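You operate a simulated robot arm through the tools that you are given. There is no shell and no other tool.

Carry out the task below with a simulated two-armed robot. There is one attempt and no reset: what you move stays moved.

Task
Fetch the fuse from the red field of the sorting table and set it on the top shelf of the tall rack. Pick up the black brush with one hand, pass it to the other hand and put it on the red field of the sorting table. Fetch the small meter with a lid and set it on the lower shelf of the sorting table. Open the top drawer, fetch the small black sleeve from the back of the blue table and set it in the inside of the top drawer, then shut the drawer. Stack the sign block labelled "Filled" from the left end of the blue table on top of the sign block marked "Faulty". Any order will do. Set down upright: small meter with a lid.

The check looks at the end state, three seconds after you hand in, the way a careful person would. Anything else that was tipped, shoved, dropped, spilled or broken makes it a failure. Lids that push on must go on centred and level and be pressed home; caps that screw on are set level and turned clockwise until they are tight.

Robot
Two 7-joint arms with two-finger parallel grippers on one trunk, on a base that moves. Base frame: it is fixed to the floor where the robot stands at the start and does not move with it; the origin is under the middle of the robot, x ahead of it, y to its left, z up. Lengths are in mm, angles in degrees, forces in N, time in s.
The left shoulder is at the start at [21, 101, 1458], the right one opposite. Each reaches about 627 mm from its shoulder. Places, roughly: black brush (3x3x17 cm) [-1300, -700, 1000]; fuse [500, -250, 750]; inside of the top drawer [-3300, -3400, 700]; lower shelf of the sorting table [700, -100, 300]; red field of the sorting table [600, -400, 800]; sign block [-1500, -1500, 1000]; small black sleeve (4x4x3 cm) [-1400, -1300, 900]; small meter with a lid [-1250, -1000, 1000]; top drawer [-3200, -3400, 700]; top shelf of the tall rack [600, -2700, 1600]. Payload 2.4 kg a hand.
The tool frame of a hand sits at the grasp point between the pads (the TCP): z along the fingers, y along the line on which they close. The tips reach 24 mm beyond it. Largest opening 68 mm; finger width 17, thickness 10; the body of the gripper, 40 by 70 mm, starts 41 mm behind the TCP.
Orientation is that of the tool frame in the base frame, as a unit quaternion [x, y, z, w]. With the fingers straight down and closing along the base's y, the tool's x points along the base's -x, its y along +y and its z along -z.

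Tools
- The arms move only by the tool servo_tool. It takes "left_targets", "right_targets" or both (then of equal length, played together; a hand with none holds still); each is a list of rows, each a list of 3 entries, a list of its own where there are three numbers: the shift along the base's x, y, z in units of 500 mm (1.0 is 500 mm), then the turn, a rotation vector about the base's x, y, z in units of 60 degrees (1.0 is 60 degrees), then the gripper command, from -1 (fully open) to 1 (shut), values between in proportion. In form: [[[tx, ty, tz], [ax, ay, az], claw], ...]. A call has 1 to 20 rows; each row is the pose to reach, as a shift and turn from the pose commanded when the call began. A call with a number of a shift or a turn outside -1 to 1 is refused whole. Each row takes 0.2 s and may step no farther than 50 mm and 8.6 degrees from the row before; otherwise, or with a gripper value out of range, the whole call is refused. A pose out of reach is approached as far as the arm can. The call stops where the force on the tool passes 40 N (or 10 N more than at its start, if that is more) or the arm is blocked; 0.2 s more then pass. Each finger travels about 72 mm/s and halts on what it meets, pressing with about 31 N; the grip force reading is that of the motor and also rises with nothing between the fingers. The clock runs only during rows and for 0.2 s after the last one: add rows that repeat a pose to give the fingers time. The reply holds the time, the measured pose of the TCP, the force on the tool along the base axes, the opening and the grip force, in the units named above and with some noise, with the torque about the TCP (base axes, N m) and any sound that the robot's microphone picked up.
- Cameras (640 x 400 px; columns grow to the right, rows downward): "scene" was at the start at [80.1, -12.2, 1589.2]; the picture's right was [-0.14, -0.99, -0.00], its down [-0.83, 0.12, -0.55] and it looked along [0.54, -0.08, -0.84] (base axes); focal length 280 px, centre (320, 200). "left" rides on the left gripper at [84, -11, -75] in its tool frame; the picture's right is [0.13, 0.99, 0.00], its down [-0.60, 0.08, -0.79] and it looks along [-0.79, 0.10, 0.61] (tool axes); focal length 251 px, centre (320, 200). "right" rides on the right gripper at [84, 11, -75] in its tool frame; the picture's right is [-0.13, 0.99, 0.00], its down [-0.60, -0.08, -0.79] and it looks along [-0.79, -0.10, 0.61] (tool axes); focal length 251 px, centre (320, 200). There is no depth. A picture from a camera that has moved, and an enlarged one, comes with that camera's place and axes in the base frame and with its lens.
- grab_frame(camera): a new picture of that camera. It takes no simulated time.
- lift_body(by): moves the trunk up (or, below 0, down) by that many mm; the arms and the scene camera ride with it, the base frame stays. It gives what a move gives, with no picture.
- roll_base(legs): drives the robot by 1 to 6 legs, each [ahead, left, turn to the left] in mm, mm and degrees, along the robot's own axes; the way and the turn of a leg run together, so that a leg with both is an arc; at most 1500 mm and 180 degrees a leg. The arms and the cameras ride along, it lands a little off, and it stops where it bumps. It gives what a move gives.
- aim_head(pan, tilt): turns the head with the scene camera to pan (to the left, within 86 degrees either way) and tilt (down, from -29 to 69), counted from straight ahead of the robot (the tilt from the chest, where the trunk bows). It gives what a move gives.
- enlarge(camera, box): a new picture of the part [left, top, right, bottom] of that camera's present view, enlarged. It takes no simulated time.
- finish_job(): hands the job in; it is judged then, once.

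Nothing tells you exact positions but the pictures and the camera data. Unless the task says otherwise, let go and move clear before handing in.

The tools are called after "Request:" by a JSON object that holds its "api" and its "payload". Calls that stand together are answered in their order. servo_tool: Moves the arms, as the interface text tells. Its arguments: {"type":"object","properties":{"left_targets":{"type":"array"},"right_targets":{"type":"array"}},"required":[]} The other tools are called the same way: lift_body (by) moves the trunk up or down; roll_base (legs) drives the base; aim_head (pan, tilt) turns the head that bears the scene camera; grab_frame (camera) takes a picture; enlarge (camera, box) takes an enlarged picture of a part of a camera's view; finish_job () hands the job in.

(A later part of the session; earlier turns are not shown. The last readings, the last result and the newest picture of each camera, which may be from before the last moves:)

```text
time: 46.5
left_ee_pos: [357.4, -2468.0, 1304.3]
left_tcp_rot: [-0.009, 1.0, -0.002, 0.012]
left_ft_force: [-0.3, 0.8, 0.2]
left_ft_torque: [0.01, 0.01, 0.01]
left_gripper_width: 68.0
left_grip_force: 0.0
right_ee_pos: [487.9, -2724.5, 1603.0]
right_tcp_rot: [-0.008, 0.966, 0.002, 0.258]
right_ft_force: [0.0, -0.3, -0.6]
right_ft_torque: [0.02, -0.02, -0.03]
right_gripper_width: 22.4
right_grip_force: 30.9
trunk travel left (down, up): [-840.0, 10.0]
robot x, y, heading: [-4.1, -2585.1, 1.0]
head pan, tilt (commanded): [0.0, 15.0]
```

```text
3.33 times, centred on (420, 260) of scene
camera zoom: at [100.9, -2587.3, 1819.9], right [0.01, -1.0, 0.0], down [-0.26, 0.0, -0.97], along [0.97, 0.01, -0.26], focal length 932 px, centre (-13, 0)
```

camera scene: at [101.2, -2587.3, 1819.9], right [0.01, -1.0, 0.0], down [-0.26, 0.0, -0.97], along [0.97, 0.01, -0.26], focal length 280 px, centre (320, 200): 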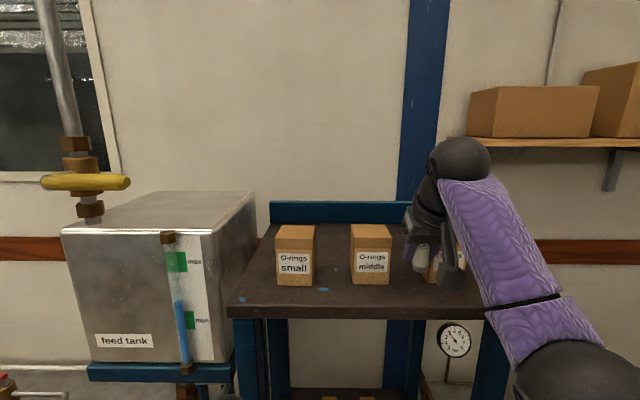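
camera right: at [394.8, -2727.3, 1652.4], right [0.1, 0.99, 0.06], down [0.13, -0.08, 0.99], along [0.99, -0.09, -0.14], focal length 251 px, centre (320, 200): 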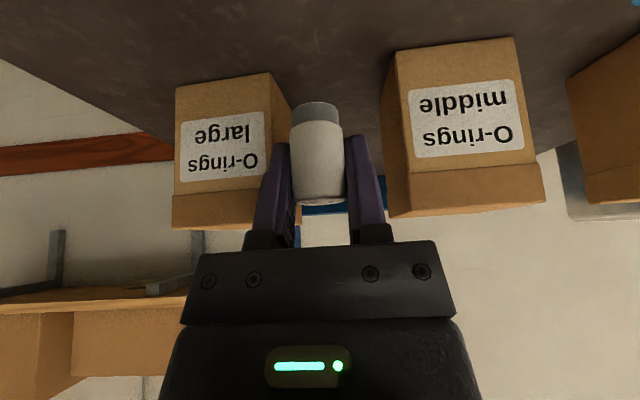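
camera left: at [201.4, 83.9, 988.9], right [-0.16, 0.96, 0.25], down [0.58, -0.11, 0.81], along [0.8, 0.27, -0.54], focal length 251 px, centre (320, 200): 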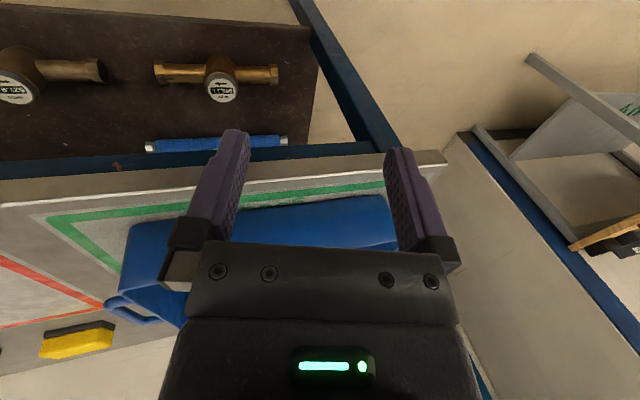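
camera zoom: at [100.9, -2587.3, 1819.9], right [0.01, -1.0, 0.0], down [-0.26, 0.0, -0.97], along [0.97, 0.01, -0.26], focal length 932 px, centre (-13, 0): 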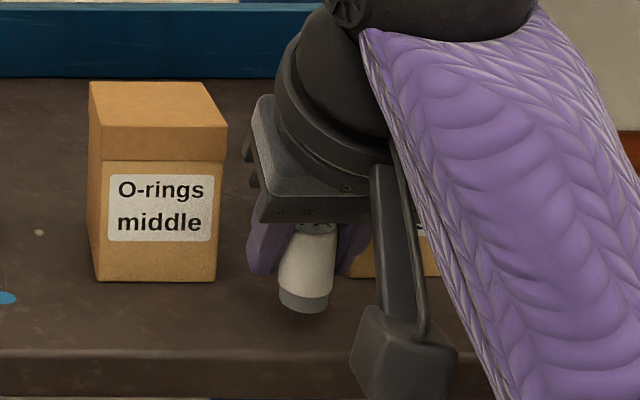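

Shelf ≈1559, front edge ≈466, boxes' fronts ≈520. I'll nudge the fuse to x≈497 and lower in small steps watching the force.

Request:
{"api": "servo_tool", "payload": {"right_targets": [[[0.018, -0.003, 0], [0, 0, 0], 1], [[0.018, -0.003, -0.01], [0, 0, 0], 1], [[0.018, -0.003, -0.018], [0, 0, 0], 1], [[0.018, -0.003, -0.024], [0, 0, 0], 1], [[0.018, -0.003, -0.024], [0, 0, 0], 1]]}}

Request:
{"api": "servo_tool", "payload": {"right_targets": [[[0, 0, -0.004], [0, 0, 0], 1], [[0, 0, -0.004], [0, 0, 0], 1]]}}

Request:
{"api": "enlarge", "payload": {"camera": "right", "box": [160, 0, 560, 250]}}

Request:
{"api": "enlarge", "payload": {"camera": "scene", "box": [360, 220, 480, 310]}}

```text
time: 47.7
left_ee_pos: [356.7, -2468.3, 1304.9]
left_tcp_rot: [-0.009, 1.0, -0.002, 0.012]
left_ft_force: [-0.5, 0.2, -0.4]
left_ft_torque: [0.01, -0.01, -0.01]
left_gripper_width: 68.0
left_grip_force: 0.0
right_ee_pos: [496.6, -2727.8, 1591.2]
right_tcp_rot: [-0.007, 0.966, 0.001, 0.259]
right_ft_force: [0.4, 0.2, 2.1]
right_ft_torque: [0.02, 0.0, 0.03]
right_gripper_width: 22.6
right_grip_force: 31.0
trunk travel left (down, up): [-840.0, 10.0]
robot x, y, heading: [-2.5, -2585.6, 1.0]
head pan, tilt (commanded): [0.0, 15.0]
```

```text
time: 48.3
left_ee_pos: [356.3, -2468.4, 1304.2]
left_tcp_rot: [-0.009, 1.0, -0.003, 0.013]
left_ft_force: [-0.8, 0.0, -0.3]
left_ft_torque: [0.02, 0.03, 0.0]
left_gripper_width: 67.9
left_grip_force: 0.1
right_ee_pos: [498.0, -2727.7, 1590.4]
right_tcp_rot: [-0.007, 0.965, 0.001, 0.261]
right_ft_force: [4.9, -1.9, 26.2]
right_ft_torque: [-0.01, -0.07, 0.0]
right_gripper_width: 22.7
right_grip_force: 31.7
trunk travel left (down, up): [-840.0, 10.0]
robot x, y, heading: [-3.3, -2584.5, 0.9]
head pan, tilt (commanded): [0.0, 15.0]
```

```text
1.60 times, centred on (360, 125) of right
camera zoom: at [387.4, -2718.8, 1612.0], right [0.1, 0.99, 0.06], down [0.12, -0.08, 0.99], along [0.99, -0.09, -0.13], focal length 402 px, centre (256, 320)
```

zoom: 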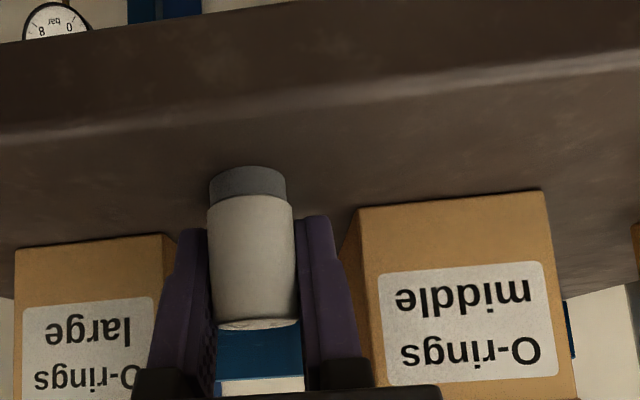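

```text
4.44 times, centred on (420, 265) of scene
camera zoom: at [99.6, -2587.2, 1820.3], right [0.01, -1.0, 0.0], down [-0.26, 0.0, -0.97], along [0.97, 0.01, -0.26], focal length 1243 px, centre (-124, -89)
```

zoom: 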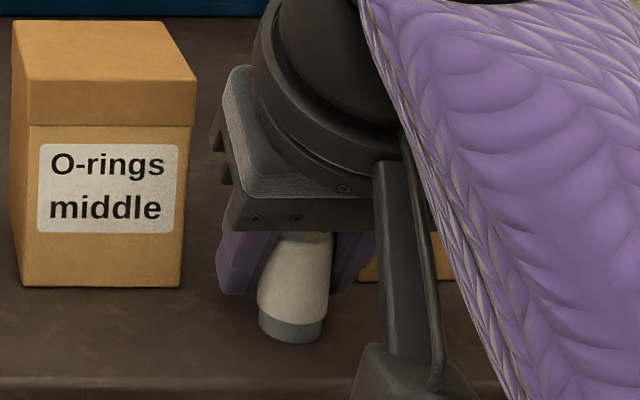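

The fuse touches down on the shelf (force +26 N at TCP z 1590). I relieve the press by about a millimetre, open partway and back out along the finger axis.

Request:
{"api": "servo_tool", "payload": {"right_targets": [[[0, 0, 0.003], [0, 0, 0], 1], [[0, 0, 0.003], [0, 0, 0], 0.1], [[0, 0, 0.003], [0, 0, 0], -0.12], [[0, 0, 0.003], [0, 0, 0], -0.12], [[0, 0, 0.003], [0, 0, 0], -0.12]]}}

Request:
{"api": "servo_tool", "payload": {"right_targets": [[[-0.02, 0, 0.035], [0, 0, 0], -0.12], [[-0.05, 0, 0.087], [0, 0, 0], -0.12], [[-0.09, 0, 0.15], [0, 0, 0], -0.12], [[-0.16, 0, 0.2], [0, 0, 0], -0.12], [[-0.24, 0, 0.2], [0, 0, 0], -0.12]]}}

Request:
{"api": "grab_frame", "payload": {"camera": "scene"}}

Request:
{"api": "grab_frame", "payload": {"camera": "right"}}

```text
time: 49.5
left_ee_pos: [357.7, -2466.9, 1304.4]
left_tcp_rot: [-0.008, 1.0, -0.003, 0.013]
left_ft_force: [0.4, 0.4, -0.2]
left_ft_torque: [0.0, 0.02, 0.0]
left_gripper_width: 67.7
left_grip_force: 0.1
right_ee_pos: [498.0, -2727.6, 1588.7]
right_tcp_rot: [-0.007, 0.966, 0.001, 0.257]
right_ft_force: [-0.6, 0.5, -0.9]
right_ft_torque: [0.0, 0.02, -0.03]
right_gripper_width: 38.2
right_grip_force: 0.0
trunk travel left (down, up): [-840.0, 10.0]
robot x, y, heading: [-1.7, -2586.3, 0.6]
head pan, tilt (commanded): [0.0, 15.0]
```

```text
time: 50.7
left_ee_pos: [355.7, -2468.6, 1304.6]
left_tcp_rot: [-0.009, 1.0, -0.003, 0.013]
left_ft_force: [0.0, -0.5, 0.2]
left_ft_torque: [-0.03, 0.03, 0.01]
left_gripper_width: 68.0
left_grip_force: 0.1
right_ee_pos: [376.9, -2728.0, 1690.1]
right_tcp_rot: [-0.006, 0.966, 0.0, 0.258]
right_ft_force: [-0.4, -0.8, 0.8]
right_ft_torque: [-0.04, 0.0, 0.02]
right_gripper_width: 38.2
right_grip_force: 0.1
trunk travel left (down, up): [-840.0, 10.0]
robot x, y, heading: [-1.4, -2584.8, 0.7]
head pan, tilt (commanded): [0.0, 15.0]
```

```text
taken
camera scene: at [99.3, -2588.0, 1820.0], right [0.01, -1.0, 0.0], down [-0.26, 0.0, -0.97], along [0.97, 0.01, -0.26], focal length 280 px, centre (320, 200)
```

scene: 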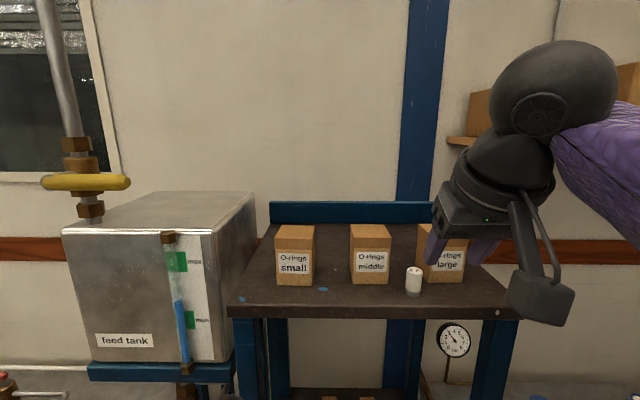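

```text
taken
camera right: at [267.0, -2719.2, 1713.4], right [0.1, 0.99, 0.06], down [0.13, -0.08, 0.99], along [0.99, -0.09, -0.14], focal length 251 px, centre (320, 200)
```

right: 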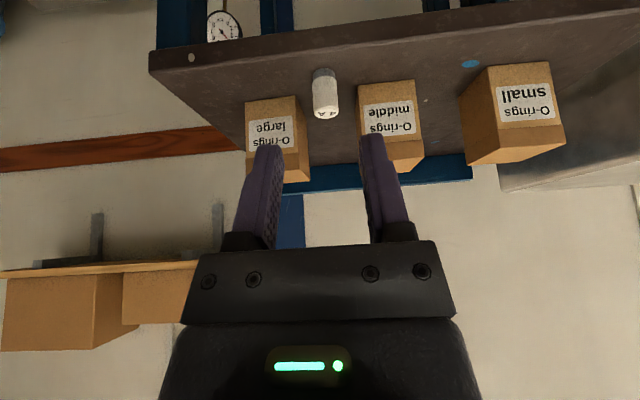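

The fuse stands upright on the top shelf. I back off, bring the right arm down to a neutral straight-down pose and turn toward the blue table.

Request:
{"api": "roll_base", "payload": {"legs": [[-350, 0, 0]]}}

Request:
{"api": "servo_tool", "payload": {"right_targets": [[[0, -0.02, -0.08], [0, 0.0, 0], -0.5], [[0, -0.04, -0.16], [0, 0, 0], -1], [[0, -0.06, -0.24], [0, 0, 0], -1], [[0, -0.08, -0.32], [0, 0, 0], -1], [[0, -0.1, -0.4], [0, 0.1, 0], -1], [[0, -0.12, -0.48], [0, 0.2, 0], -1], [[0, -0.13, -0.56], [0, 0.3, 0], -1], [[0, -0.14, -0.64], [0, 0.4, 0], -1], [[0, -0.14, -0.7], [0, 0.5, 0], -1], [[0, -0.14, -0.7], [0, 0.5, 0], -1]]}}

Request:
{"api": "roll_base", "payload": {"legs": [[0, 700, 0]]}}

Request:
{"api": "roll_base", "payload": {"legs": [[0, 0, 178]]}}

Request:
{"api": "aim_head", "payload": {"pan": 0, "tilt": 30}}

Request:
{"api": "grab_frame", "payload": {"camera": "scene"}}

```text
time: 53.0
left_ee_pos: [8.4, -2473.5, 1304.2]
left_tcp_rot: [-0.011, 1.0, -0.002, 0.013]
left_ft_force: [-0.1, 0.4, -0.6]
left_ft_torque: [0.02, 0.01, -0.02]
left_gripper_width: 67.9
left_grip_force: 0.0
right_ee_pos: [29.6, -2731.9, 1691.5]
right_tcp_rot: [-0.01, 0.966, 0.002, 0.258]
right_ft_force: [-0.4, -0.3, 0.5]
right_ft_torque: [-0.01, 0.0, 0.0]
right_gripper_width: 38.2
right_grip_force: 0.1
trunk travel left (down, up): [-840.0, 10.0]
robot x, y, heading: [-351.5, -2588.9, 0.8]
head pan, tilt (commanded): [0.0, 15.0]
```

```text
time: 55.1
left_ee_pos: [7.8, -2471.3, 1304.1]
left_tcp_rot: [-0.011, 1.0, -0.003, 0.012]
left_ft_force: [0.2, -0.8, 1.4]
left_ft_torque: [-0.01, 0.01, -0.02]
left_gripper_width: 67.6
left_grip_force: 0.1
right_ee_pos: [28.9, -2801.0, 1341.8]
right_tcp_rot: [-0.009, 1.0, 0.004, -0.001]
right_ft_force: [-0.1, -0.2, -0.1]
right_ft_torque: [-0.03, 0.01, 0.03]
right_gripper_width: 67.9
right_grip_force: 0.0
trunk travel left (down, up): [-840.0, 10.0]
robot x, y, heading: [-350.6, -2591.1, 1.0]
head pan, tilt (commanded): [0.0, 15.0]
```

```text
time: 59.0
left_ee_pos: [-3.8, -1757.5, 1305.2]
left_tcp_rot: [-0.012, 1.0, -0.002, 0.011]
left_ft_force: [-0.4, -0.1, 0.0]
left_ft_torque: [-0.01, 0.01, 0.05]
left_gripper_width: 67.9
left_grip_force: 0.1
right_ee_pos: [16.2, -2087.8, 1342.5]
right_tcp_rot: [-0.009, 1.0, 0.004, -0.001]
right_ft_force: [-0.5, 0.2, -0.2]
right_ft_torque: [-0.03, -0.01, -0.01]
right_gripper_width: 68.0
right_grip_force: 0.0
trunk travel left (down, up): [-840.0, 10.0]
robot x, y, heading: [-361.3, -1879.7, 1.1]
head pan, tilt (commanded): [0.0, 15.0]
```

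```text
time: 66.6
left_ee_pos: [-730.8, -1964.2, 1303.7]
left_tcp_rot: [0.999, -0.036, -0.012, -0.003]
left_ft_force: [0.5, 0.4, 0.3]
left_ft_torque: [0.02, -0.02, -0.04]
left_gripper_width: 68.1
left_grip_force: 0.0
right_ee_pos: [-719.6, -1634.8, 1341.7]
right_tcp_rot: [0.999, -0.038, 0.0, 0.005]
right_ft_force: [-0.1, 0.0, 0.7]
right_ft_torque: [0.02, -0.01, 0.02]
right_gripper_width: 68.0
right_grip_force: 0.1
trunk travel left (down, up): [-840.0, 10.0]
robot x, y, heading: [-364.4, -1877.6, 175.6]
head pan, tilt (commanded): [0.0, 15.0]
```

```text
time: 67.4
left_ee_pos: [-730.5, -1964.5, 1305.4]
left_tcp_rot: [0.999, -0.035, -0.013, -0.003]
left_ft_force: [0.7, 0.5, -0.3]
left_ft_torque: [-0.01, -0.02, 0.02]
left_gripper_width: 68.0
left_grip_force: 0.0
right_ee_pos: [-721.1, -1635.4, 1342.4]
right_tcp_rot: [0.999, -0.038, 0.001, 0.004]
right_ft_force: [-0.2, 0.3, -0.8]
right_ft_torque: [0.01, 0.01, 0.01]
right_gripper_width: 68.0
right_grip_force: 0.0
trunk travel left (down, up): [-840.0, 10.0]
robot x, y, heading: [-360.7, -1880.4, 175.6]
head pan, tilt (commanded): [0.0, 30.0]
```

```text
taken
camera scene: at [-464.8, -1873.0, 1795.8], right [0.08, 1.0, 0.0], down [0.5, -0.04, -0.87], along [-0.86, 0.07, -0.5], focal length 280 px, centre (320, 200)
```

scene: 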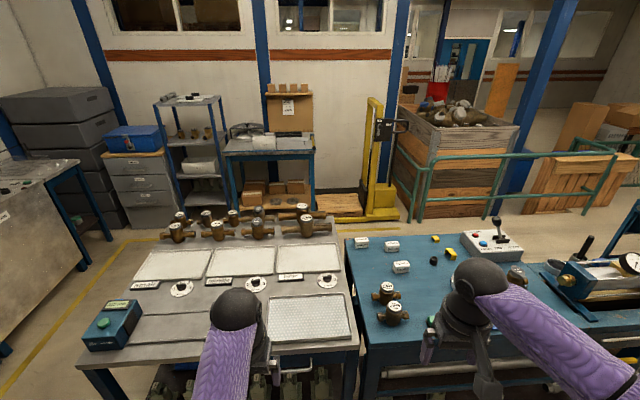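

Now I see the gray bench (left) and the blue table (right) with white sign blocks, and the drawer cabinet in the far-left corner. I'll square up, strafe toward the blue table and zoom in.

Request:
{"api": "enlarge", "payload": {"camera": "scene", "box": [340, 220, 540, 345]}}

Request:
{"api": "enlarge", "payload": {"camera": "scene", "box": [80, 90, 240, 240]}}

Request:
{"api": "roll_base", "payload": {"legs": [[0, -600, 4.4]]}}

Request:
{"api": "aim_head", "payload": {"pan": 0, "tilt": 40}}

Request:
{"api": "grab_frame", "payload": {"camera": "scene"}}

```text
3.20 times, centred on (440, 282) of scene
camera zoom: at [-464.8, -1873.0, 1795.8], right [0.08, 1.0, 0.0], down [0.5, -0.04, -0.87], along [-0.86, 0.07, -0.5], focal length 895 px, centre (-64, -64)
```

zoom: 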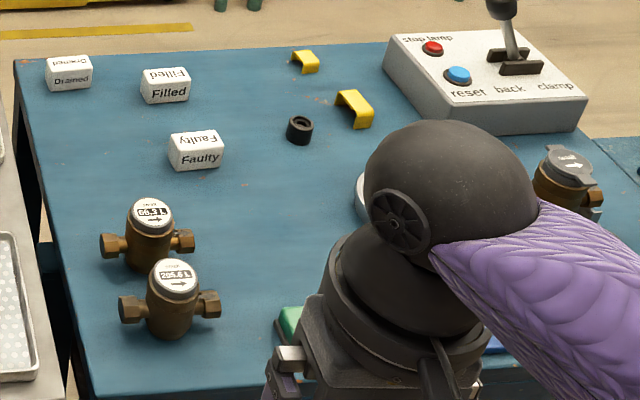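

```text
2.67 times, centred on (160, 165) of scene
camera zoom: at [-464.8, -1873.0, 1795.8], right [0.08, 1.0, 0.0], down [0.5, -0.04, -0.87], along [-0.86, 0.07, -0.5], focal length 746 px, centre (747, 293)
```

zoom: 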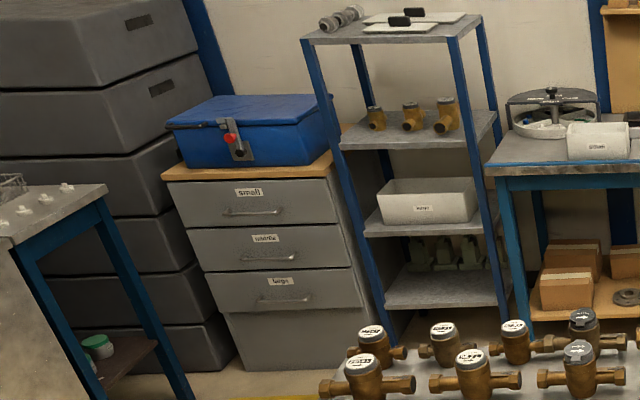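

```text
time: 70.8
left_ee_pos: [-701.8, -1395.6, 1303.8]
left_tcp_rot: [1.0, 0.005, -0.013, -0.003]
left_ft_force: [0.0, 0.6, 0.2]
left_ft_torque: [0.01, 0.0, 0.0]
left_gripper_width: 68.3
left_grip_force: 0.2
right_ee_pos: [-718.3, -1067.1, 1342.3]
right_tcp_rot: [1.0, 0.004, 0.0, 0.004]
right_ft_force: [-0.5, 0.1, -0.1]
right_ft_torque: [0.03, -0.02, -0.03]
right_gripper_width: 68.0
right_grip_force: 0.1
trunk travel left (down, up): [-840.0, 10.0]
robot x, y, heading: [-344.1, -1282.7, -179.4]
head pan, tilt (commanded): [0.0, 30.0]
```

```text
time: 71.5
left_ee_pos: [-701.7, -1395.5, 1304.2]
left_tcp_rot: [1.0, 0.006, -0.013, -0.003]
left_ft_force: [-0.8, -0.5, 0.9]
left_ft_torque: [0.04, 0.03, -0.02]
left_gripper_width: 67.9
left_grip_force: 0.2
right_ee_pos: [-719.1, -1068.0, 1342.3]
right_tcp_rot: [1.0, 0.004, 0.0, 0.004]
right_ft_force: [0.1, 0.1, -0.1]
right_ft_torque: [-0.01, 0.0, 0.0]
right_gripper_width: 68.2
right_grip_force: 0.0
trunk travel left (down, up): [-840.0, 10.0]
robot x, y, heading: [-341.9, -1278.9, -179.5]
head pan, tilt (commanded): [0.0, 40.0]
```

```text
taken
camera scene: at [-439.3, -1283.2, 1780.4], right [-0.01, 1.0, 0.0], down [0.64, 0.0, -0.77], along [-0.77, -0.01, -0.64], focal length 280 px, centre (320, 200)
```

scene: 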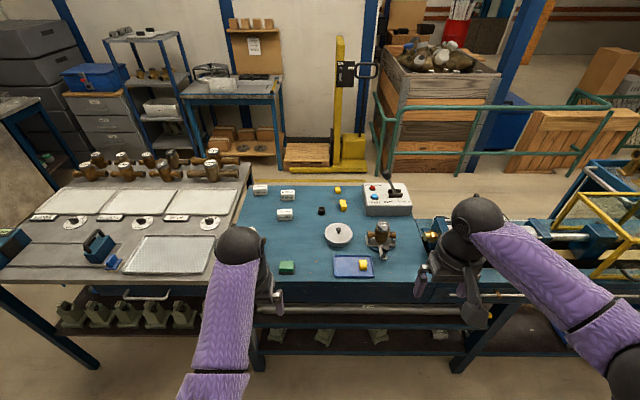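

I'm square to the blue table. I zoom in on its contents.

Request:
{"api": "enlarge", "payload": {"camera": "scene", "box": [230, 170, 430, 295]}}

Request:
{"api": "enlarge", "payload": {"camera": "scene", "box": [400, 150, 640, 300]}}

```text
3.20 times, centred on (330, 232) of scene
camera zoom: at [-439.3, -1283.2, 1780.4], right [-0.01, 1.0, 0.0], down [0.64, 0.0, -0.77], along [-0.77, -0.01, -0.64], focal length 895 px, centre (288, 96)
```

zoom: 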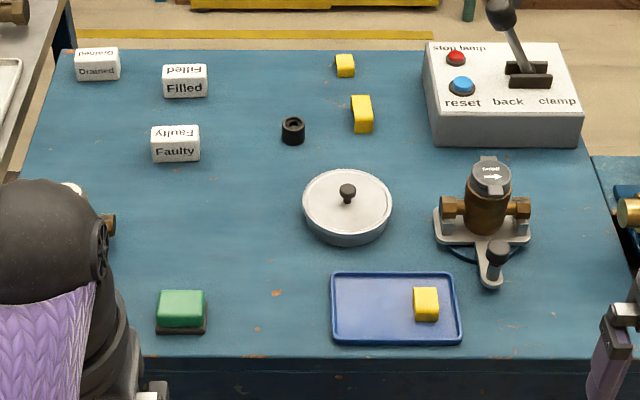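

```text
2.67 times, centred on (520, 225) of scene
camera zoom: at [-439.3, -1283.2, 1780.4], right [-0.01, 1.0, 0.0], down [0.64, 0.0, -0.77], along [-0.77, -0.01, -0.64], focal length 746 px, centre (-213, 133)
```

zoom: 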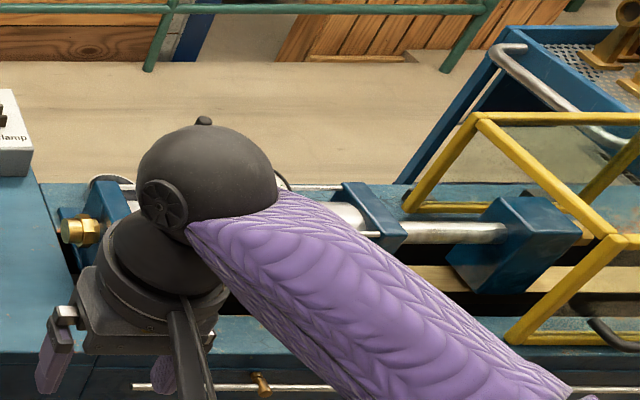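

The small lidded meter sits in a gray three-pronged cradle at about [−1243, −1037]; the sleeve (~[−1418, −1289]) and sign blocks (Filled ~[−1506, −1454], Faulty ~[−1365, −1453]) are nearer the back edge and will need an approach from behind. I'll first strafe right to find the black brush.

Request:
{"api": "roll_base", "payload": {"legs": [[0, -480, 0]]}}

Request:
{"api": "aim_head", "payload": {"pan": 5, "tilt": 40}}

Request:
{"api": "grab_frame", "payload": {"camera": "scene"}}

Request:
{"api": "grab_frame", "payload": {"camera": "left"}}

Request:
{"api": "grab_frame", "payload": {"camera": "right"}}

```text
time: 74.3
left_ee_pos: [-706.1, -917.8, 1303.8]
left_tcp_rot: [1.0, 0.007, -0.013, -0.003]
left_ft_force: [-0.3, 0.8, -0.3]
left_ft_torque: [-0.01, -0.01, -0.01]
left_gripper_width: 67.8
left_grip_force: 0.0
right_ee_pos: [-724.9, -589.2, 1341.8]
right_tcp_rot: [1.0, 0.006, 0.001, 0.004]
right_ft_force: [-0.1, -0.9, 0.6]
right_ft_torque: [-0.02, -0.03, 0.0]
right_gripper_width: 67.9
right_grip_force: 0.1
trunk travel left (down, up): [-840.0, 10.0]
robot x, y, heading: [-345.0, -800.9, -179.4]
head pan, tilt (commanded): [0.0, 40.0]
```

```text
time: 75.0
left_ee_pos: [-705.4, -917.8, 1304.6]
left_tcp_rot: [1.0, 0.007, -0.012, -0.002]
left_ft_force: [0.1, 1.0, 0.3]
left_ft_torque: [0.05, 0.01, 0.0]
left_gripper_width: 68.0
left_grip_force: 0.0
right_ee_pos: [-723.5, -589.5, 1341.1]
right_tcp_rot: [1.0, 0.005, 0.001, 0.004]
right_ft_force: [0.3, 0.0, -0.2]
right_ft_torque: [0.01, 0.02, 0.0]
right_gripper_width: 67.9
right_grip_force: 0.2
trunk travel left (down, up): [-840.0, 10.0]
robot x, y, heading: [-346.8, -805.4, -179.1]
head pan, tilt (commanded): [5.0, 40.0]
```

```text
taken
camera scene: at [-442.9, -811.4, 1780.4], right [-0.1, 1.0, 0.0], down [0.64, 0.06, -0.77], along [-0.76, -0.07, -0.64], focal length 280 px, centre (320, 200)
```

scene: 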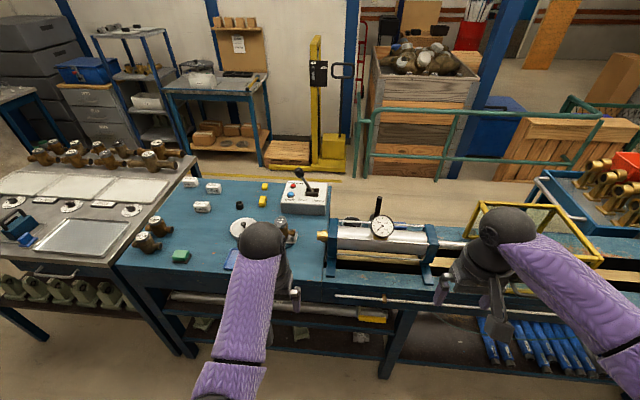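

```text
taken
camera left: at [-620.4, -905.3, 1377.9], right [0.14, -0.99, -0.01], down [-0.58, -0.09, 0.81], along [-0.8, -0.11, -0.59], focal length 251 px, centre (320, 200)
```

left: 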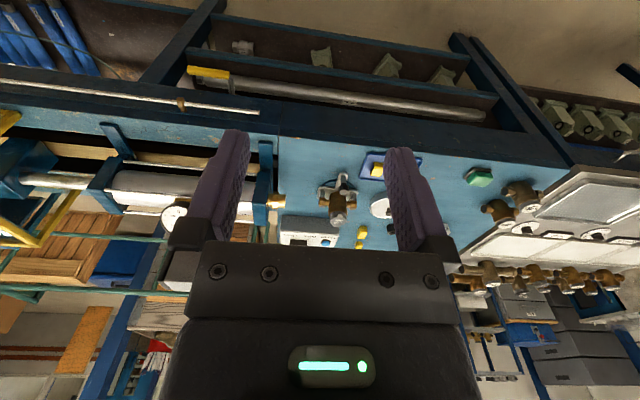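

```text
taken
camera right: at [-638.9, -599.4, 1416.1], right [-0.12, -0.99, 0.01], down [-0.61, 0.08, 0.79], along [-0.79, 0.09, -0.61], focal length 251 px, centre (320, 200)
```

right: 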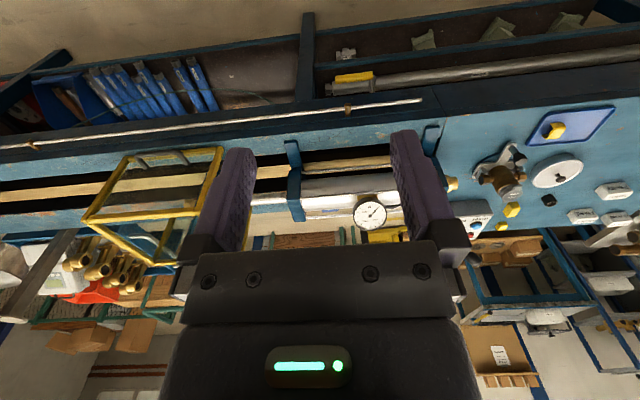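

I see a black upright thing near the round gauge on the machine; let me zoom in on it.

Request:
{"api": "enlarge", "payload": {"camera": "scene", "box": [310, 180, 460, 275]}}

Request:
{"api": "enlarge", "payload": {"camera": "right", "box": [260, 120, 460, 250]}}

Request:
{"api": "enlarge", "payload": {"camera": "left", "box": [100, 150, 300, 260]}}

```text
4.21 times, centred on (385, 228) of scene
camera zoom: at [-442.9, -811.4, 1780.4], right [-0.1, 1.0, 0.0], down [0.64, 0.06, -0.77], along [-0.76, -0.07, -0.64], focal length 1178 px, centre (46, 84)
```

zoom: 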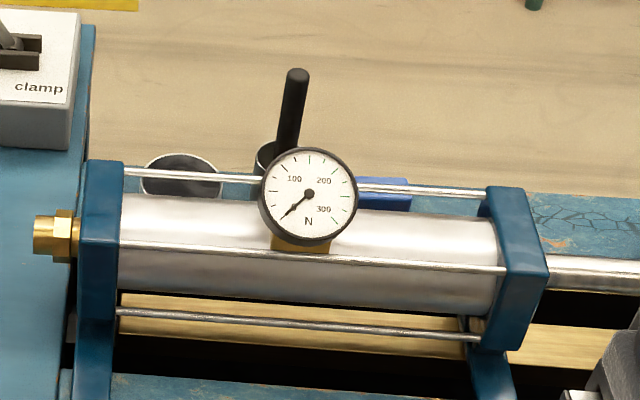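

```text
3.08 times, centred on (360, 185) of right
camera zoom: at [-638.9, -599.4, 1416.1], right [-0.12, -0.99, 0.01], down [-0.61, 0.08, 0.79], along [-0.79, 0.09, -0.61], focal length 774 px, centre (197, 246)
```

zoom: 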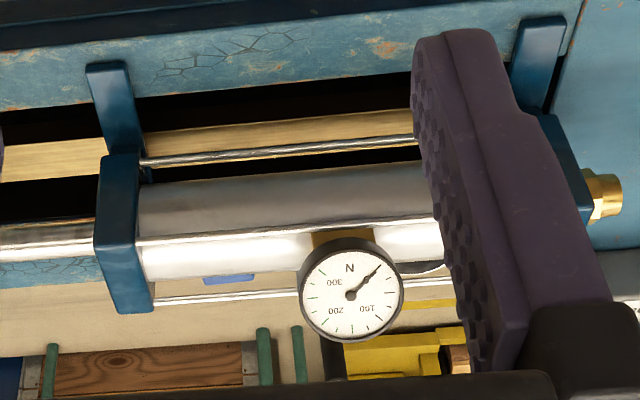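

```text
3.20 times, centred on (200, 205) of left
camera zoom: at [-620.4, -905.3, 1377.9], right [0.14, -0.99, -0.01], down [-0.58, -0.09, 0.81], along [-0.8, -0.11, -0.59], focal length 805 px, centre (704, 184)
```

zoom: 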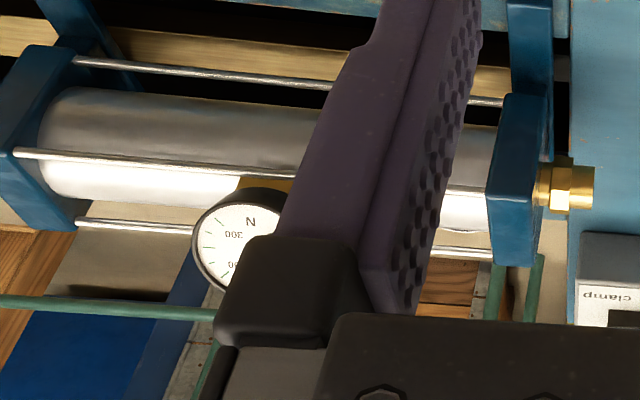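

The black brush stands upright in a dark cup behind the cylinder, close to the machine's rear edge, so it is best reached from behind. I'll drive around the left end of the gray bench to the rear aisle, in stages.

Request:
{"api": "roll_base", "payload": {"legs": [[0, 1150, 0], [0, 1100, 0]]}}

Request:
{"api": "aim_head", "payload": {"pan": 0, "tilt": 25}}

Request:
{"api": "grab_frame", "payload": {"camera": "scene"}}

```text
time: 86.2
left_ee_pos: [-737.3, -3176.2, 1304.5]
left_tcp_rot: [1.0, -0.008, -0.013, -0.002]
left_ft_force: [0.6, 0.4, 0.5]
left_ft_torque: [0.01, 0.04, -0.02]
left_gripper_width: 67.9
left_grip_force: 0.0
right_ee_pos: [-743.9, -2846.0, 1341.9]
right_tcp_rot: [1.0, -0.011, 0.001, 0.004]
right_ft_force: [-0.5, -0.6, -0.2]
right_ft_torque: [-0.01, -0.02, -0.01]
right_gripper_width: 68.0
right_grip_force: 0.1
trunk travel left (down, up): [-840.0, 10.0]
robot x, y, heading: [-373.5, -3072.4, 178.7]
head pan, tilt (commanded): [5.0, 40.0]
```

```text
time: 86.9
left_ee_pos: [-737.5, -3175.5, 1303.6]
left_tcp_rot: [1.0, -0.01, -0.012, -0.003]
left_ft_force: [-0.3, -0.3, -0.3]
left_ft_torque: [0.0, 0.03, 0.02]
left_gripper_width: 67.8
left_grip_force: 0.2
right_ee_pos: [-743.6, -2845.5, 1341.4]
right_tcp_rot: [1.0, -0.011, 0.0, 0.004]
right_ft_force: [0.3, 0.1, -0.6]
right_ft_torque: [-0.02, 0.01, 0.01]
right_gripper_width: 68.1
right_grip_force: 0.1
trunk travel left (down, up): [-840.0, 10.0]
robot x, y, heading: [-376.3, -3068.3, 178.8]
head pan, tilt (commanded): [0.0, 25.0]
```

```text
taken
camera scene: at [-477.4, -3069.7, 1803.7], right [0.02, 1.0, 0.0], down [0.42, -0.01, -0.91], along [-0.91, 0.02, -0.42], focal length 280 px, centre (320, 200)
```

scene: 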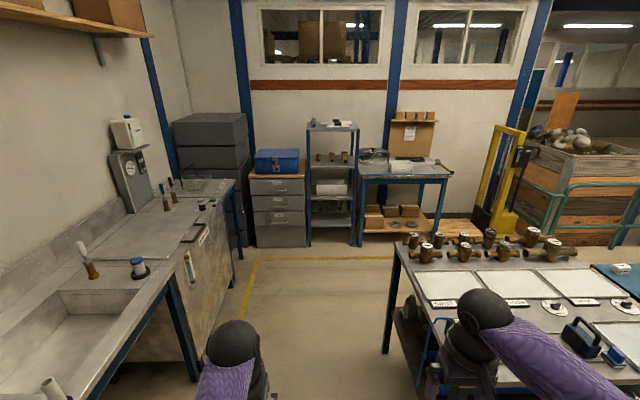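

The aisle between the sinks and the gray bench is clear. I drive ahead into the rear aisle.

Request:
{"api": "roll_base", "payload": {"legs": [[950, 0, 0], [900, 0, 0]]}}

Request:
{"api": "grab_frame", "payload": {"camera": "scene"}}

```text
time: 96.2
left_ee_pos: [-2565.0, -3161.6, 1304.5]
left_tcp_rot: [1.0, 0.0, -0.012, -0.002]
left_ft_force: [0.4, 0.1, 0.1]
left_ft_torque: [-0.02, -0.04, 0.03]
left_gripper_width: 67.9
left_grip_force: 0.0
right_ee_pos: [-2579.1, -2832.6, 1341.8]
right_tcp_rot: [1.0, -0.002, 0.0, 0.004]
right_ft_force: [0.2, -0.3, 0.4]
right_ft_torque: [-0.02, 0.02, -0.01]
right_gripper_width: 68.0
right_grip_force: 0.0
trunk travel left (down, up): [-840.0, 10.0]
robot x, y, heading: [-2205.4, -3049.8, 179.8]
head pan, tilt (commanded): [0.0, 25.0]
```

```text
taken
camera scene: at [-2308.4, -3051.2, 1803.7], right [0.0, 1.0, 0.0], down [0.42, 0.0, -0.91], along [-0.91, 0.0, -0.42], focal length 280 px, centre (320, 200)
```

scene: 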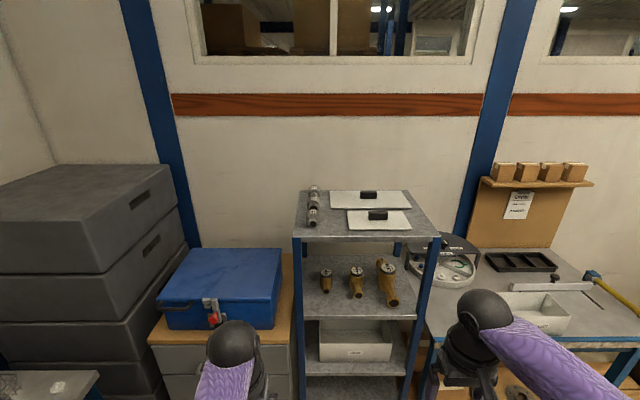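

Drawer cabinet is ahead-left. Now I strafe right along the rear aisle and turn to face the back of the blue table.

Request:
{"api": "roll_base", "payload": {"legs": [[0, -850, 0], [0, -750, 0], [0, 0, -179]]}}

Request:
{"api": "aim_head", "payload": {"pan": 0, "tilt": 40}}

Request:
{"api": "grab_frame", "payload": {"camera": "scene"}}

```text
time: 111.6
left_ee_pos: [-1846.6, -1327.5, 1303.1]
left_tcp_rot: [-0.014, 1.0, -0.002, 0.013]
left_ft_force: [0.8, 0.0, -0.6]
left_ft_torque: [-0.01, -0.04, 0.01]
left_gripper_width: 67.9
left_grip_force: 0.1
right_ee_pos: [-1824.9, -1657.0, 1340.7]
right_tcp_rot: [-0.011, 1.0, 0.005, -0.002]
right_ft_force: [0.3, 0.2, 0.8]
right_ft_torque: [-0.01, 0.0, 0.0]
right_gripper_width: 67.8
right_grip_force: 0.0
trunk travel left (down, up): [-840.0, 10.0]
robot x, y, heading: [-2207.0, -1448.9, 1.3]
head pan, tilt (commanded): [0.0, 25.0]
```

```text
time: 112.4
left_ee_pos: [-1847.7, -1328.1, 1304.0]
left_tcp_rot: [-0.014, 1.0, -0.002, 0.012]
left_ft_force: [-0.5, -0.1, -0.3]
left_ft_torque: [-0.04, 0.0, 0.01]
left_gripper_width: 68.0
left_grip_force: 0.0
right_ee_pos: [-1825.1, -1657.2, 1342.3]
right_tcp_rot: [-0.011, 1.0, 0.005, -0.002]
right_ft_force: [-0.8, -0.2, 0.9]
right_ft_torque: [-0.01, -0.02, 0.01]
right_gripper_width: 68.0
right_grip_force: 0.1
trunk travel left (down, up): [-840.0, 10.0]
robot x, y, heading: [-2203.1, -1453.7, 1.4]
head pan, tilt (commanded): [0.0, 40.0]
```

```text
taken
camera scene: at [-2110.5, -1450.2, 1780.5], right [0.02, -1.0, 0.0], down [-0.64, -0.01, -0.77], along [0.77, 0.02, -0.64], focal length 280 px, centre (320, 200)
```

scene: 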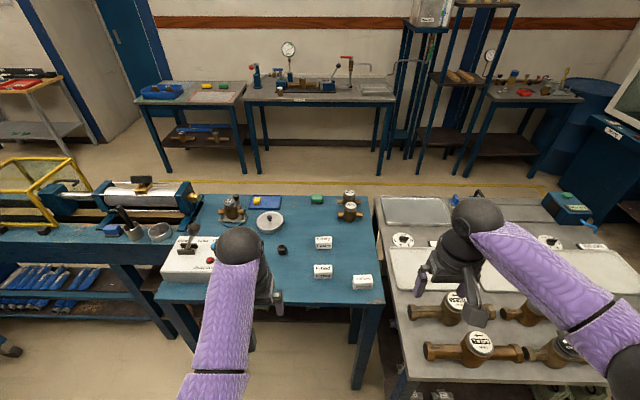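

From behind I can see the blocks, sleeve, and to the left the brush. I zoom in on both groups.

Request:
{"api": "enlarge", "payload": {"camera": "scene", "box": [255, 195, 405, 300]}}

Request:
{"api": "enlarge", "payload": {"camera": "scene", "box": [80, 170, 240, 275]}}

```text
3.81 times, centred on (330, 248) of scene
camera zoom: at [-2110.5, -1450.2, 1780.5], right [0.02, -1.0, 0.0], down [-0.64, -0.01, -0.77], along [0.77, 0.02, -0.64], focal length 1066 px, centre (282, 19)
```

zoom: 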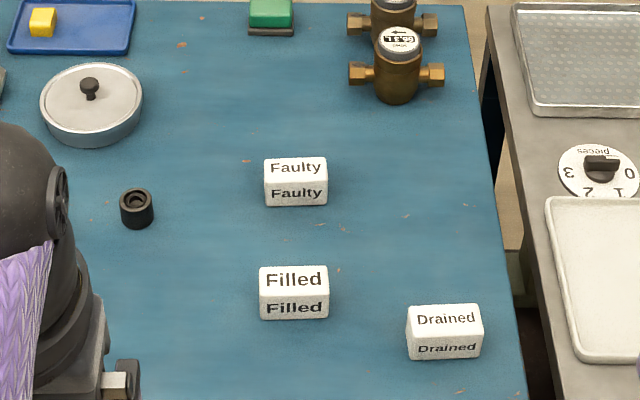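

```text
3.81 times, centred on (160, 222) of scene
camera zoom: at [-2110.5, -1450.2, 1780.5], right [0.02, -1.0, 0.0], down [-0.64, -0.01, -0.77], along [0.77, 0.02, -0.64], focal length 1066 px, centre (930, 114)
```

zoom: 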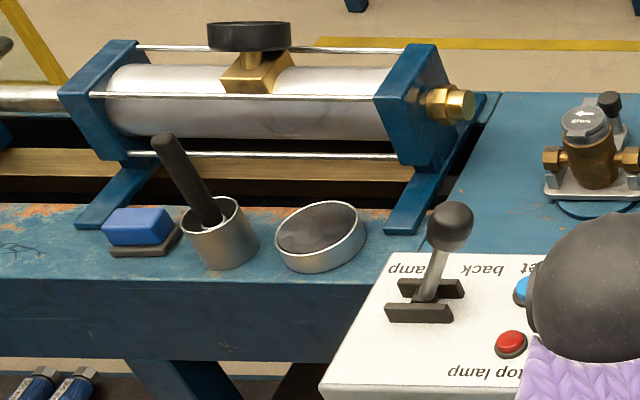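

The brush leans in a metal cup on the machine's rear ledge; "Filled" is nearest the back edge with "Faulty" behind it. Reach matters, so I check the space under the rear of the table before moving closer.

Request:
{"api": "aim_head", "payload": {"pan": -10, "tilt": 60}}

Request:
{"api": "grab_frame", "payload": {"camera": "scene"}}

Request:
{"api": "grab_frame", "payload": {"camera": "left"}}

```text
time: 113.2
left_ee_pos: [-1846.3, -1328.1, 1303.3]
left_tcp_rot: [-0.014, 1.0, -0.003, 0.013]
left_ft_force: [-0.7, -0.6, 0.4]
left_ft_torque: [0.0, -0.03, 0.01]
left_gripper_width: 68.1
left_grip_force: 0.0
right_ee_pos: [-1824.1, -1656.5, 1342.9]
right_tcp_rot: [-0.011, 1.0, 0.004, -0.001]
right_ft_force: [-0.9, 0.1, -0.2]
right_ft_torque: [0.02, -0.02, 0.01]
right_gripper_width: 67.9
right_grip_force: 0.0
trunk travel left (down, up): [-840.0, 10.0]
robot x, y, heading: [-2202.6, -1452.0, 1.5]
head pan, tilt (commanded): [-10.0, 60.0]
```

```text
taken
camera scene: at [-2129.5, -1462.2, 1753.7], right [-0.15, -0.99, 0.0], down [-0.86, 0.13, -0.5], along [0.49, -0.08, -0.87], focal length 280 px, centre (320, 200)
```

scene: 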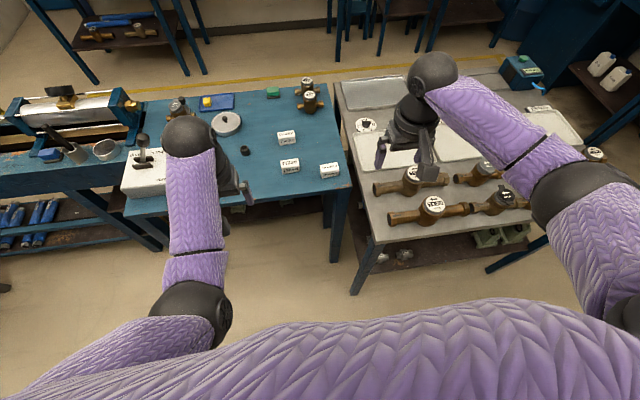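

```text
taken
camera left: at [-1932.2, -1340.5, 1377.9], right [-0.16, 0.99, -0.01], down [0.58, 0.1, 0.81], along [0.8, 0.12, -0.59], focal length 251 px, centre (320, 200)
```

left: 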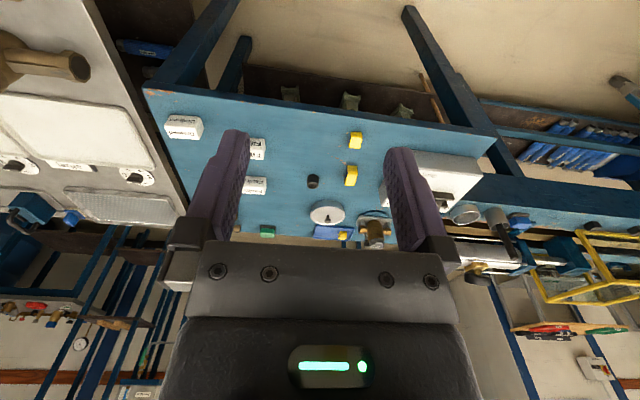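

Filled is at about [−1492, −1452] and Faulty [−1359, −1453] with the rear edge near x −1600. I'll align so the right shoulder is in line with the blocks, move up to the table, and lower the trunk.

Request:
{"api": "roll_base", "payload": {"legs": [[0, 100, -1.5], [220, 0, 0]]}}

Request:
{"api": "lift_body", "payload": {"by": -250}}

Request:
{"api": "aim_head", "payload": {"pan": -15, "tilt": 60}}

Request:
{"api": "grab_frame", "payload": {"camera": "scene"}}

Request:
{"api": "grab_frame", "payload": {"camera": "right"}}

```text
time: 115.7
left_ee_pos: [-1624.9, -1240.8, 1303.9]
left_tcp_rot: [0.001, 1.0, -0.002, 0.011]
left_ft_force: [0.4, 0.0, 0.0]
left_ft_torque: [0.0, -0.01, -0.01]
left_gripper_width: 67.9
left_grip_force: 0.1
right_ee_pos: [-1612.0, -1567.6, 1340.6]
right_tcp_rot: [0.002, 1.0, 0.003, -0.001]
right_ft_force: [-0.1, 0.8, -0.1]
right_ft_torque: [-0.04, 0.0, 0.01]
right_gripper_width: 67.8
right_grip_force: 0.0
trunk travel left (down, up): [-840.0, 10.0]
robot x, y, heading: [-1988.9, -1349.2, -0.5]
head pan, tilt (commanded): [-10.0, 60.0]
```

```text
time: 118.2
left_ee_pos: [-1626.3, -1238.7, 1054.3]
left_tcp_rot: [0.001, 1.0, -0.003, 0.012]
left_ft_force: [-0.4, -0.8, -0.2]
left_ft_torque: [-0.02, 0.01, 0.0]
left_gripper_width: 68.2
left_grip_force: 0.1
right_ee_pos: [-1613.4, -1567.9, 1091.4]
right_tcp_rot: [0.002, 1.0, 0.004, -0.001]
right_ft_force: [-0.9, -0.1, -0.2]
right_ft_torque: [0.01, -0.02, 0.0]
right_gripper_width: 67.9
right_grip_force: 0.1
trunk travel left (down, up): [-590.0, 260.0]
robot x, y, heading: [-1992.0, -1353.4, -0.3]
head pan, tilt (commanded): [-10.0, 60.0]
```

```text
time: 118.9
left_ee_pos: [-1626.0, -1238.9, 1054.3]
left_tcp_rot: [0.001, 1.0, -0.002, 0.013]
left_ft_force: [-0.5, 0.3, -0.2]
left_ft_torque: [0.0, 0.01, 0.03]
left_gripper_width: 67.9
left_grip_force: 0.0
right_ee_pos: [-1613.3, -1567.8, 1091.8]
right_tcp_rot: [0.003, 1.0, 0.004, -0.001]
right_ft_force: [0.8, 0.3, 0.6]
right_ft_torque: [0.03, 0.0, 0.01]
right_gripper_width: 68.3
right_grip_force: 0.1
trunk travel left (down, up): [-590.0, 260.0]
robot x, y, heading: [-1986.8, -1349.5, -0.3]
head pan, tilt (commanded): [-15.0, 60.0]
```

```text
taken
camera scene: at [-1909.2, -1370.0, 1503.5], right [-0.26, -0.96, 0.0], down [-0.84, 0.23, -0.5], along [0.48, -0.13, -0.87], focal length 280 px, centre (320, 200)
```

scene: 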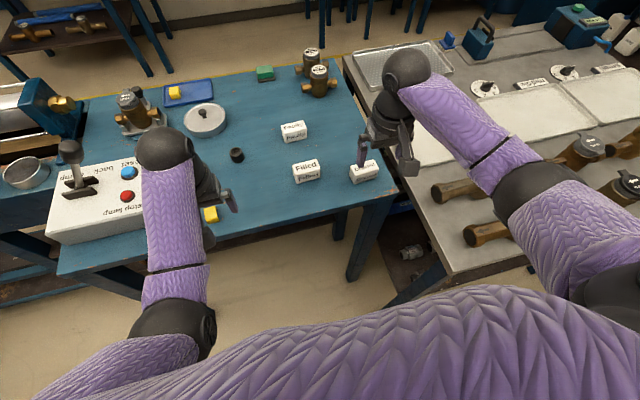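

```text
taken
camera right: at [-1695.7, -1557.8, 1166.1], right [0.14, 0.99, 0.01], down [0.6, -0.09, 0.79], along [0.79, -0.1, -0.61], focal length 251 px, centre (320, 200)
```

right: 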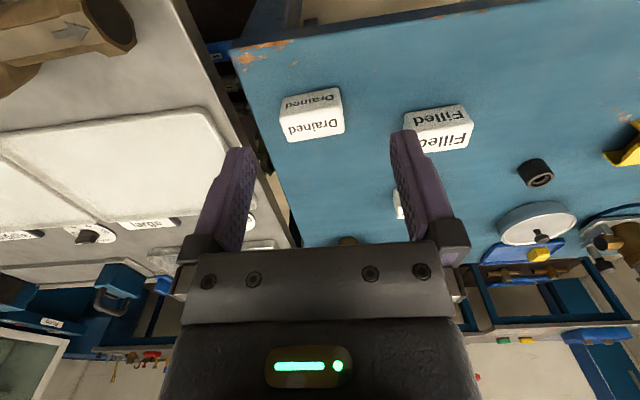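

Blocks are nearly in line. I creep forward a little to improve reach (it stops if it bumps).

Request:
{"api": "roll_base", "payload": {"legs": [[40, 0, 0.4]]}}

Request:
{"api": "roll_base", "payload": {"legs": [[30, 0, 0]]}}

```text
time: 119.8
left_ee_pos: [-1584.8, -1236.3, 1053.7]
left_tcp_rot: [-0.004, 1.0, -0.003, 0.011]
left_ft_force: [1.0, 0.4, 0.2]
left_ft_torque: [0.0, 0.03, -0.02]
left_gripper_width: 68.0
left_grip_force: 0.0
right_ee_pos: [-1570.2, -1565.7, 1091.0]
right_tcp_rot: [-0.002, 1.0, 0.004, 0.0]
right_ft_force: [0.5, 0.0, -0.7]
right_ft_torque: [0.0, 0.0, 0.01]
right_gripper_width: 68.0
right_grip_force: 0.2
trunk travel left (down, up): [-590.0, 260.0]
robot x, y, heading: [-1944.6, -1347.5, 0.0]
head pan, tilt (commanded): [-15.0, 60.0]
```

```text
time: 120.6
left_ee_pos: [-1554.3, -1236.3, 1053.1]
left_tcp_rot: [-0.002, 1.0, -0.002, 0.012]
left_ft_force: [0.5, -0.1, -0.6]
left_ft_torque: [0.0, 0.02, 0.03]
left_gripper_width: 68.0
left_grip_force: 0.1
right_ee_pos: [-1539.4, -1565.3, 1090.8]
right_tcp_rot: [-0.001, 1.0, 0.004, -0.002]
right_ft_force: [-1.0, 0.2, -0.3]
right_ft_torque: [-0.01, 0.0, -0.01]
right_gripper_width: 67.9
right_grip_force: 0.1
trunk travel left (down, up): [-590.0, 260.0]
robot x, y, heading: [-1913.8, -1349.9, 0.3]
head pan, tilt (commanded): [-15.0, 60.0]
```

No bump yet; one more small step forward.

Request:
{"api": "roll_base", "payload": {"legs": [[30, 0, 0]]}}

Request:
{"api": "servo_tool", "payload": {"right_targets": [[[0, 0.04, 0], [0, -0.12, 0], -1], [[0, 0.1, 0], [0, -0.25, 0], -1], [[0, 0.16, 0], [0, -0.375, 0], -1], [[0, 0.22, 0], [0, -0.5, 0], -1], [[0, 0.22, 0], [0, -0.5, 0], -1]]}}

Request:
{"api": "grab_frame", "payload": {"camera": "right"}}

Request:
{"api": "grab_frame", "payload": {"camera": "scene"}}

```text
time: 121.4
left_ee_pos: [-1523.4, -1235.6, 1054.6]
left_tcp_rot: [-0.003, 1.0, -0.003, 0.012]
left_ft_force: [0.3, -1.0, 0.5]
left_ft_torque: [-0.02, 0.03, 0.01]
left_gripper_width: 68.0
left_grip_force: 0.0
right_ee_pos: [-1508.3, -1565.5, 1089.9]
right_tcp_rot: [0.001, 1.0, 0.004, -0.001]
right_ft_force: [0.0, 0.0, -0.2]
right_ft_torque: [0.03, 0.02, 0.03]
right_gripper_width: 68.1
right_grip_force: 0.1
trunk travel left (down, up): [-590.0, 260.0]
robot x, y, heading: [-1886.3, -1350.6, -0.0]
head pan, tilt (commanded): [-15.0, 60.0]
```

```text
time: 122.6
left_ee_pos: [-1526.3, -1234.6, 1054.1]
left_tcp_rot: [-0.002, 1.0, -0.002, 0.012]
left_ft_force: [0.3, -0.4, -0.6]
left_ft_torque: [0.01, -0.02, 0.02]
left_gripper_width: 68.1
left_grip_force: 0.1
right_ee_pos: [-1510.1, -1454.8, 1092.5]
right_tcp_rot: [-0.002, 0.966, 0.004, 0.259]
right_ft_force: [-0.4, 0.2, -0.2]
right_ft_torque: [-0.01, 0.0, -0.03]
right_gripper_width: 68.0
right_grip_force: 0.0
trunk travel left (down, up): [-590.0, 260.0]
robot x, y, heading: [-1889.3, -1351.6, 0.0]
head pan, tilt (commanded): [-15.0, 60.0]
```

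```text
taken
camera right: at [-1620.5, -1445.8, 1114.1], right [0.11, 0.99, 0.07], down [0.13, -0.09, 0.99], along [0.99, -0.1, -0.13], focal length 251 px, centre (320, 200)
```

right: 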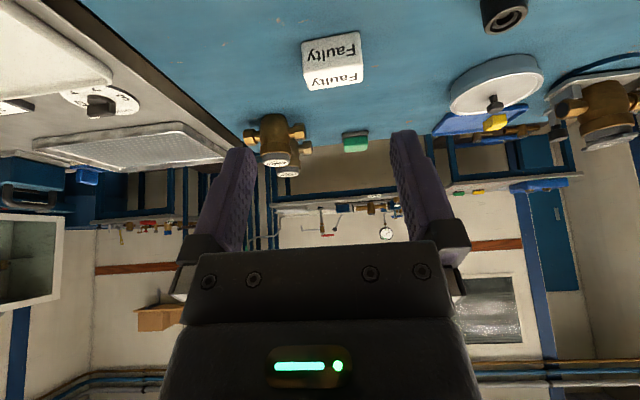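

```text
taken
camera scene: at [-1809.0, -1369.7, 1503.5], right [-0.26, -0.97, 0.0], down [-0.84, 0.22, -0.5], along [0.48, -0.13, -0.87], focal length 280 px, centre (320, 200)
```

scene: 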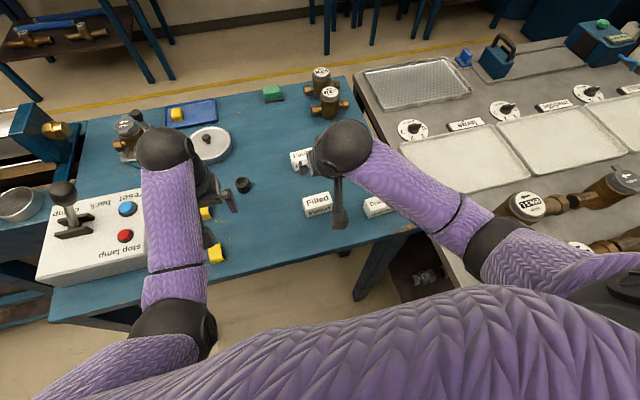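

The blocks are about 67 mm wide along y, too wide for that grip, so I must close along x (their depth). I'll straighten the right hand, yaw it 90°, and check the block size from above.

Request:
{"api": "servo_tool", "payload": {"right_targets": [[[0, 0, 0], [0, 0.125, 0], -1], [[0, 0, 0], [0, 0.25, 0], -1], [[0, 0, 0], [0, 0.375, 0], -1], [[0, 0, 0], [0, 0.5, 0], -1], [[0, 0, 0], [0, 0.5, 0], -1]]}}

Request:
{"api": "servo_tool", "payload": {"right_targets": [[[0, 0, 0], [0, 0, -0.14], -1], [[0, 0, 0], [0, 0, -0.28], -1], [[0, 0, 0], [0, 0, -0.42], -1], [[0, 0, 0], [0, 0, -0.56], -1], [[0, 0, 0], [0, 0, -0.7], -1], [[0, 0, 0], [0, 0, -0.83], -1], [[0, 0, 0], [0, 0, -0.96], -1]]}}

Request:
{"api": "grab_frame", "payload": {"camera": "right"}}

```text
time: 123.8
left_ee_pos: [-1526.4, -1236.3, 1054.1]
left_tcp_rot: [-0.003, 1.0, -0.003, 0.012]
left_ft_force: [0.0, 0.3, 0.6]
left_ft_torque: [0.01, 0.02, 0.04]
left_gripper_width: 68.0
left_grip_force: 0.0
right_ee_pos: [-1509.4, -1455.8, 1091.2]
right_tcp_rot: [-0.001, 1.0, 0.004, -0.002]
right_ft_force: [-0.4, 0.3, 0.2]
right_ft_torque: [0.03, 0.0, 0.03]
right_gripper_width: 67.7
right_grip_force: 0.0
trunk travel left (down, up): [-590.0, 260.0]
robot x, y, heading: [-1887.7, -1347.8, -0.2]
head pan, tilt (commanded): [-15.0, 60.0]
```

```text
time: 125.4
left_ee_pos: [-1525.8, -1236.8, 1053.6]
left_tcp_rot: [-0.003, 1.0, -0.004, 0.013]
left_ft_force: [0.0, 0.2, -0.7]
left_ft_torque: [-0.02, 0.01, -0.03]
left_gripper_width: 68.1
left_grip_force: 0.1
right_ee_pos: [-1511.1, -1456.6, 1091.8]
right_tcp_rot: [0.483, 0.876, 0.005, 0.001]
right_ft_force: [-0.5, -0.4, 0.0]
right_ft_torque: [0.02, 0.02, 0.0]
right_gripper_width: 68.0
right_grip_force: 0.0
trunk travel left (down, up): [-590.0, 260.0]
robot x, y, heading: [-1890.1, -1348.7, 0.1]
head pan, tilt (commanded): [-15.0, 60.0]
```

```text
taken
camera right: at [-1546.1, -1380.2, 1165.4], right [0.91, 0.42, 0.01], down [0.25, -0.56, 0.79], along [0.34, -0.72, -0.61], focal length 251 px, centre (320, 200)
```

right: 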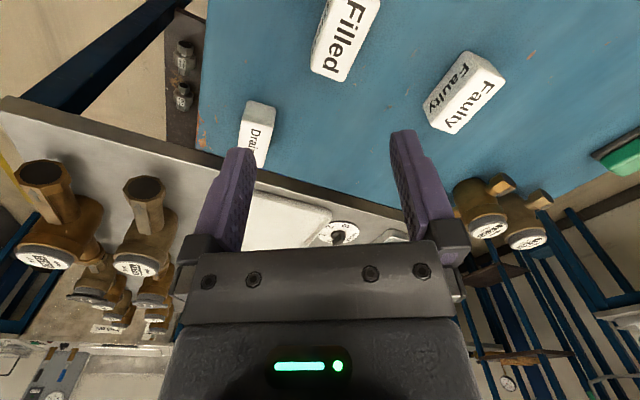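

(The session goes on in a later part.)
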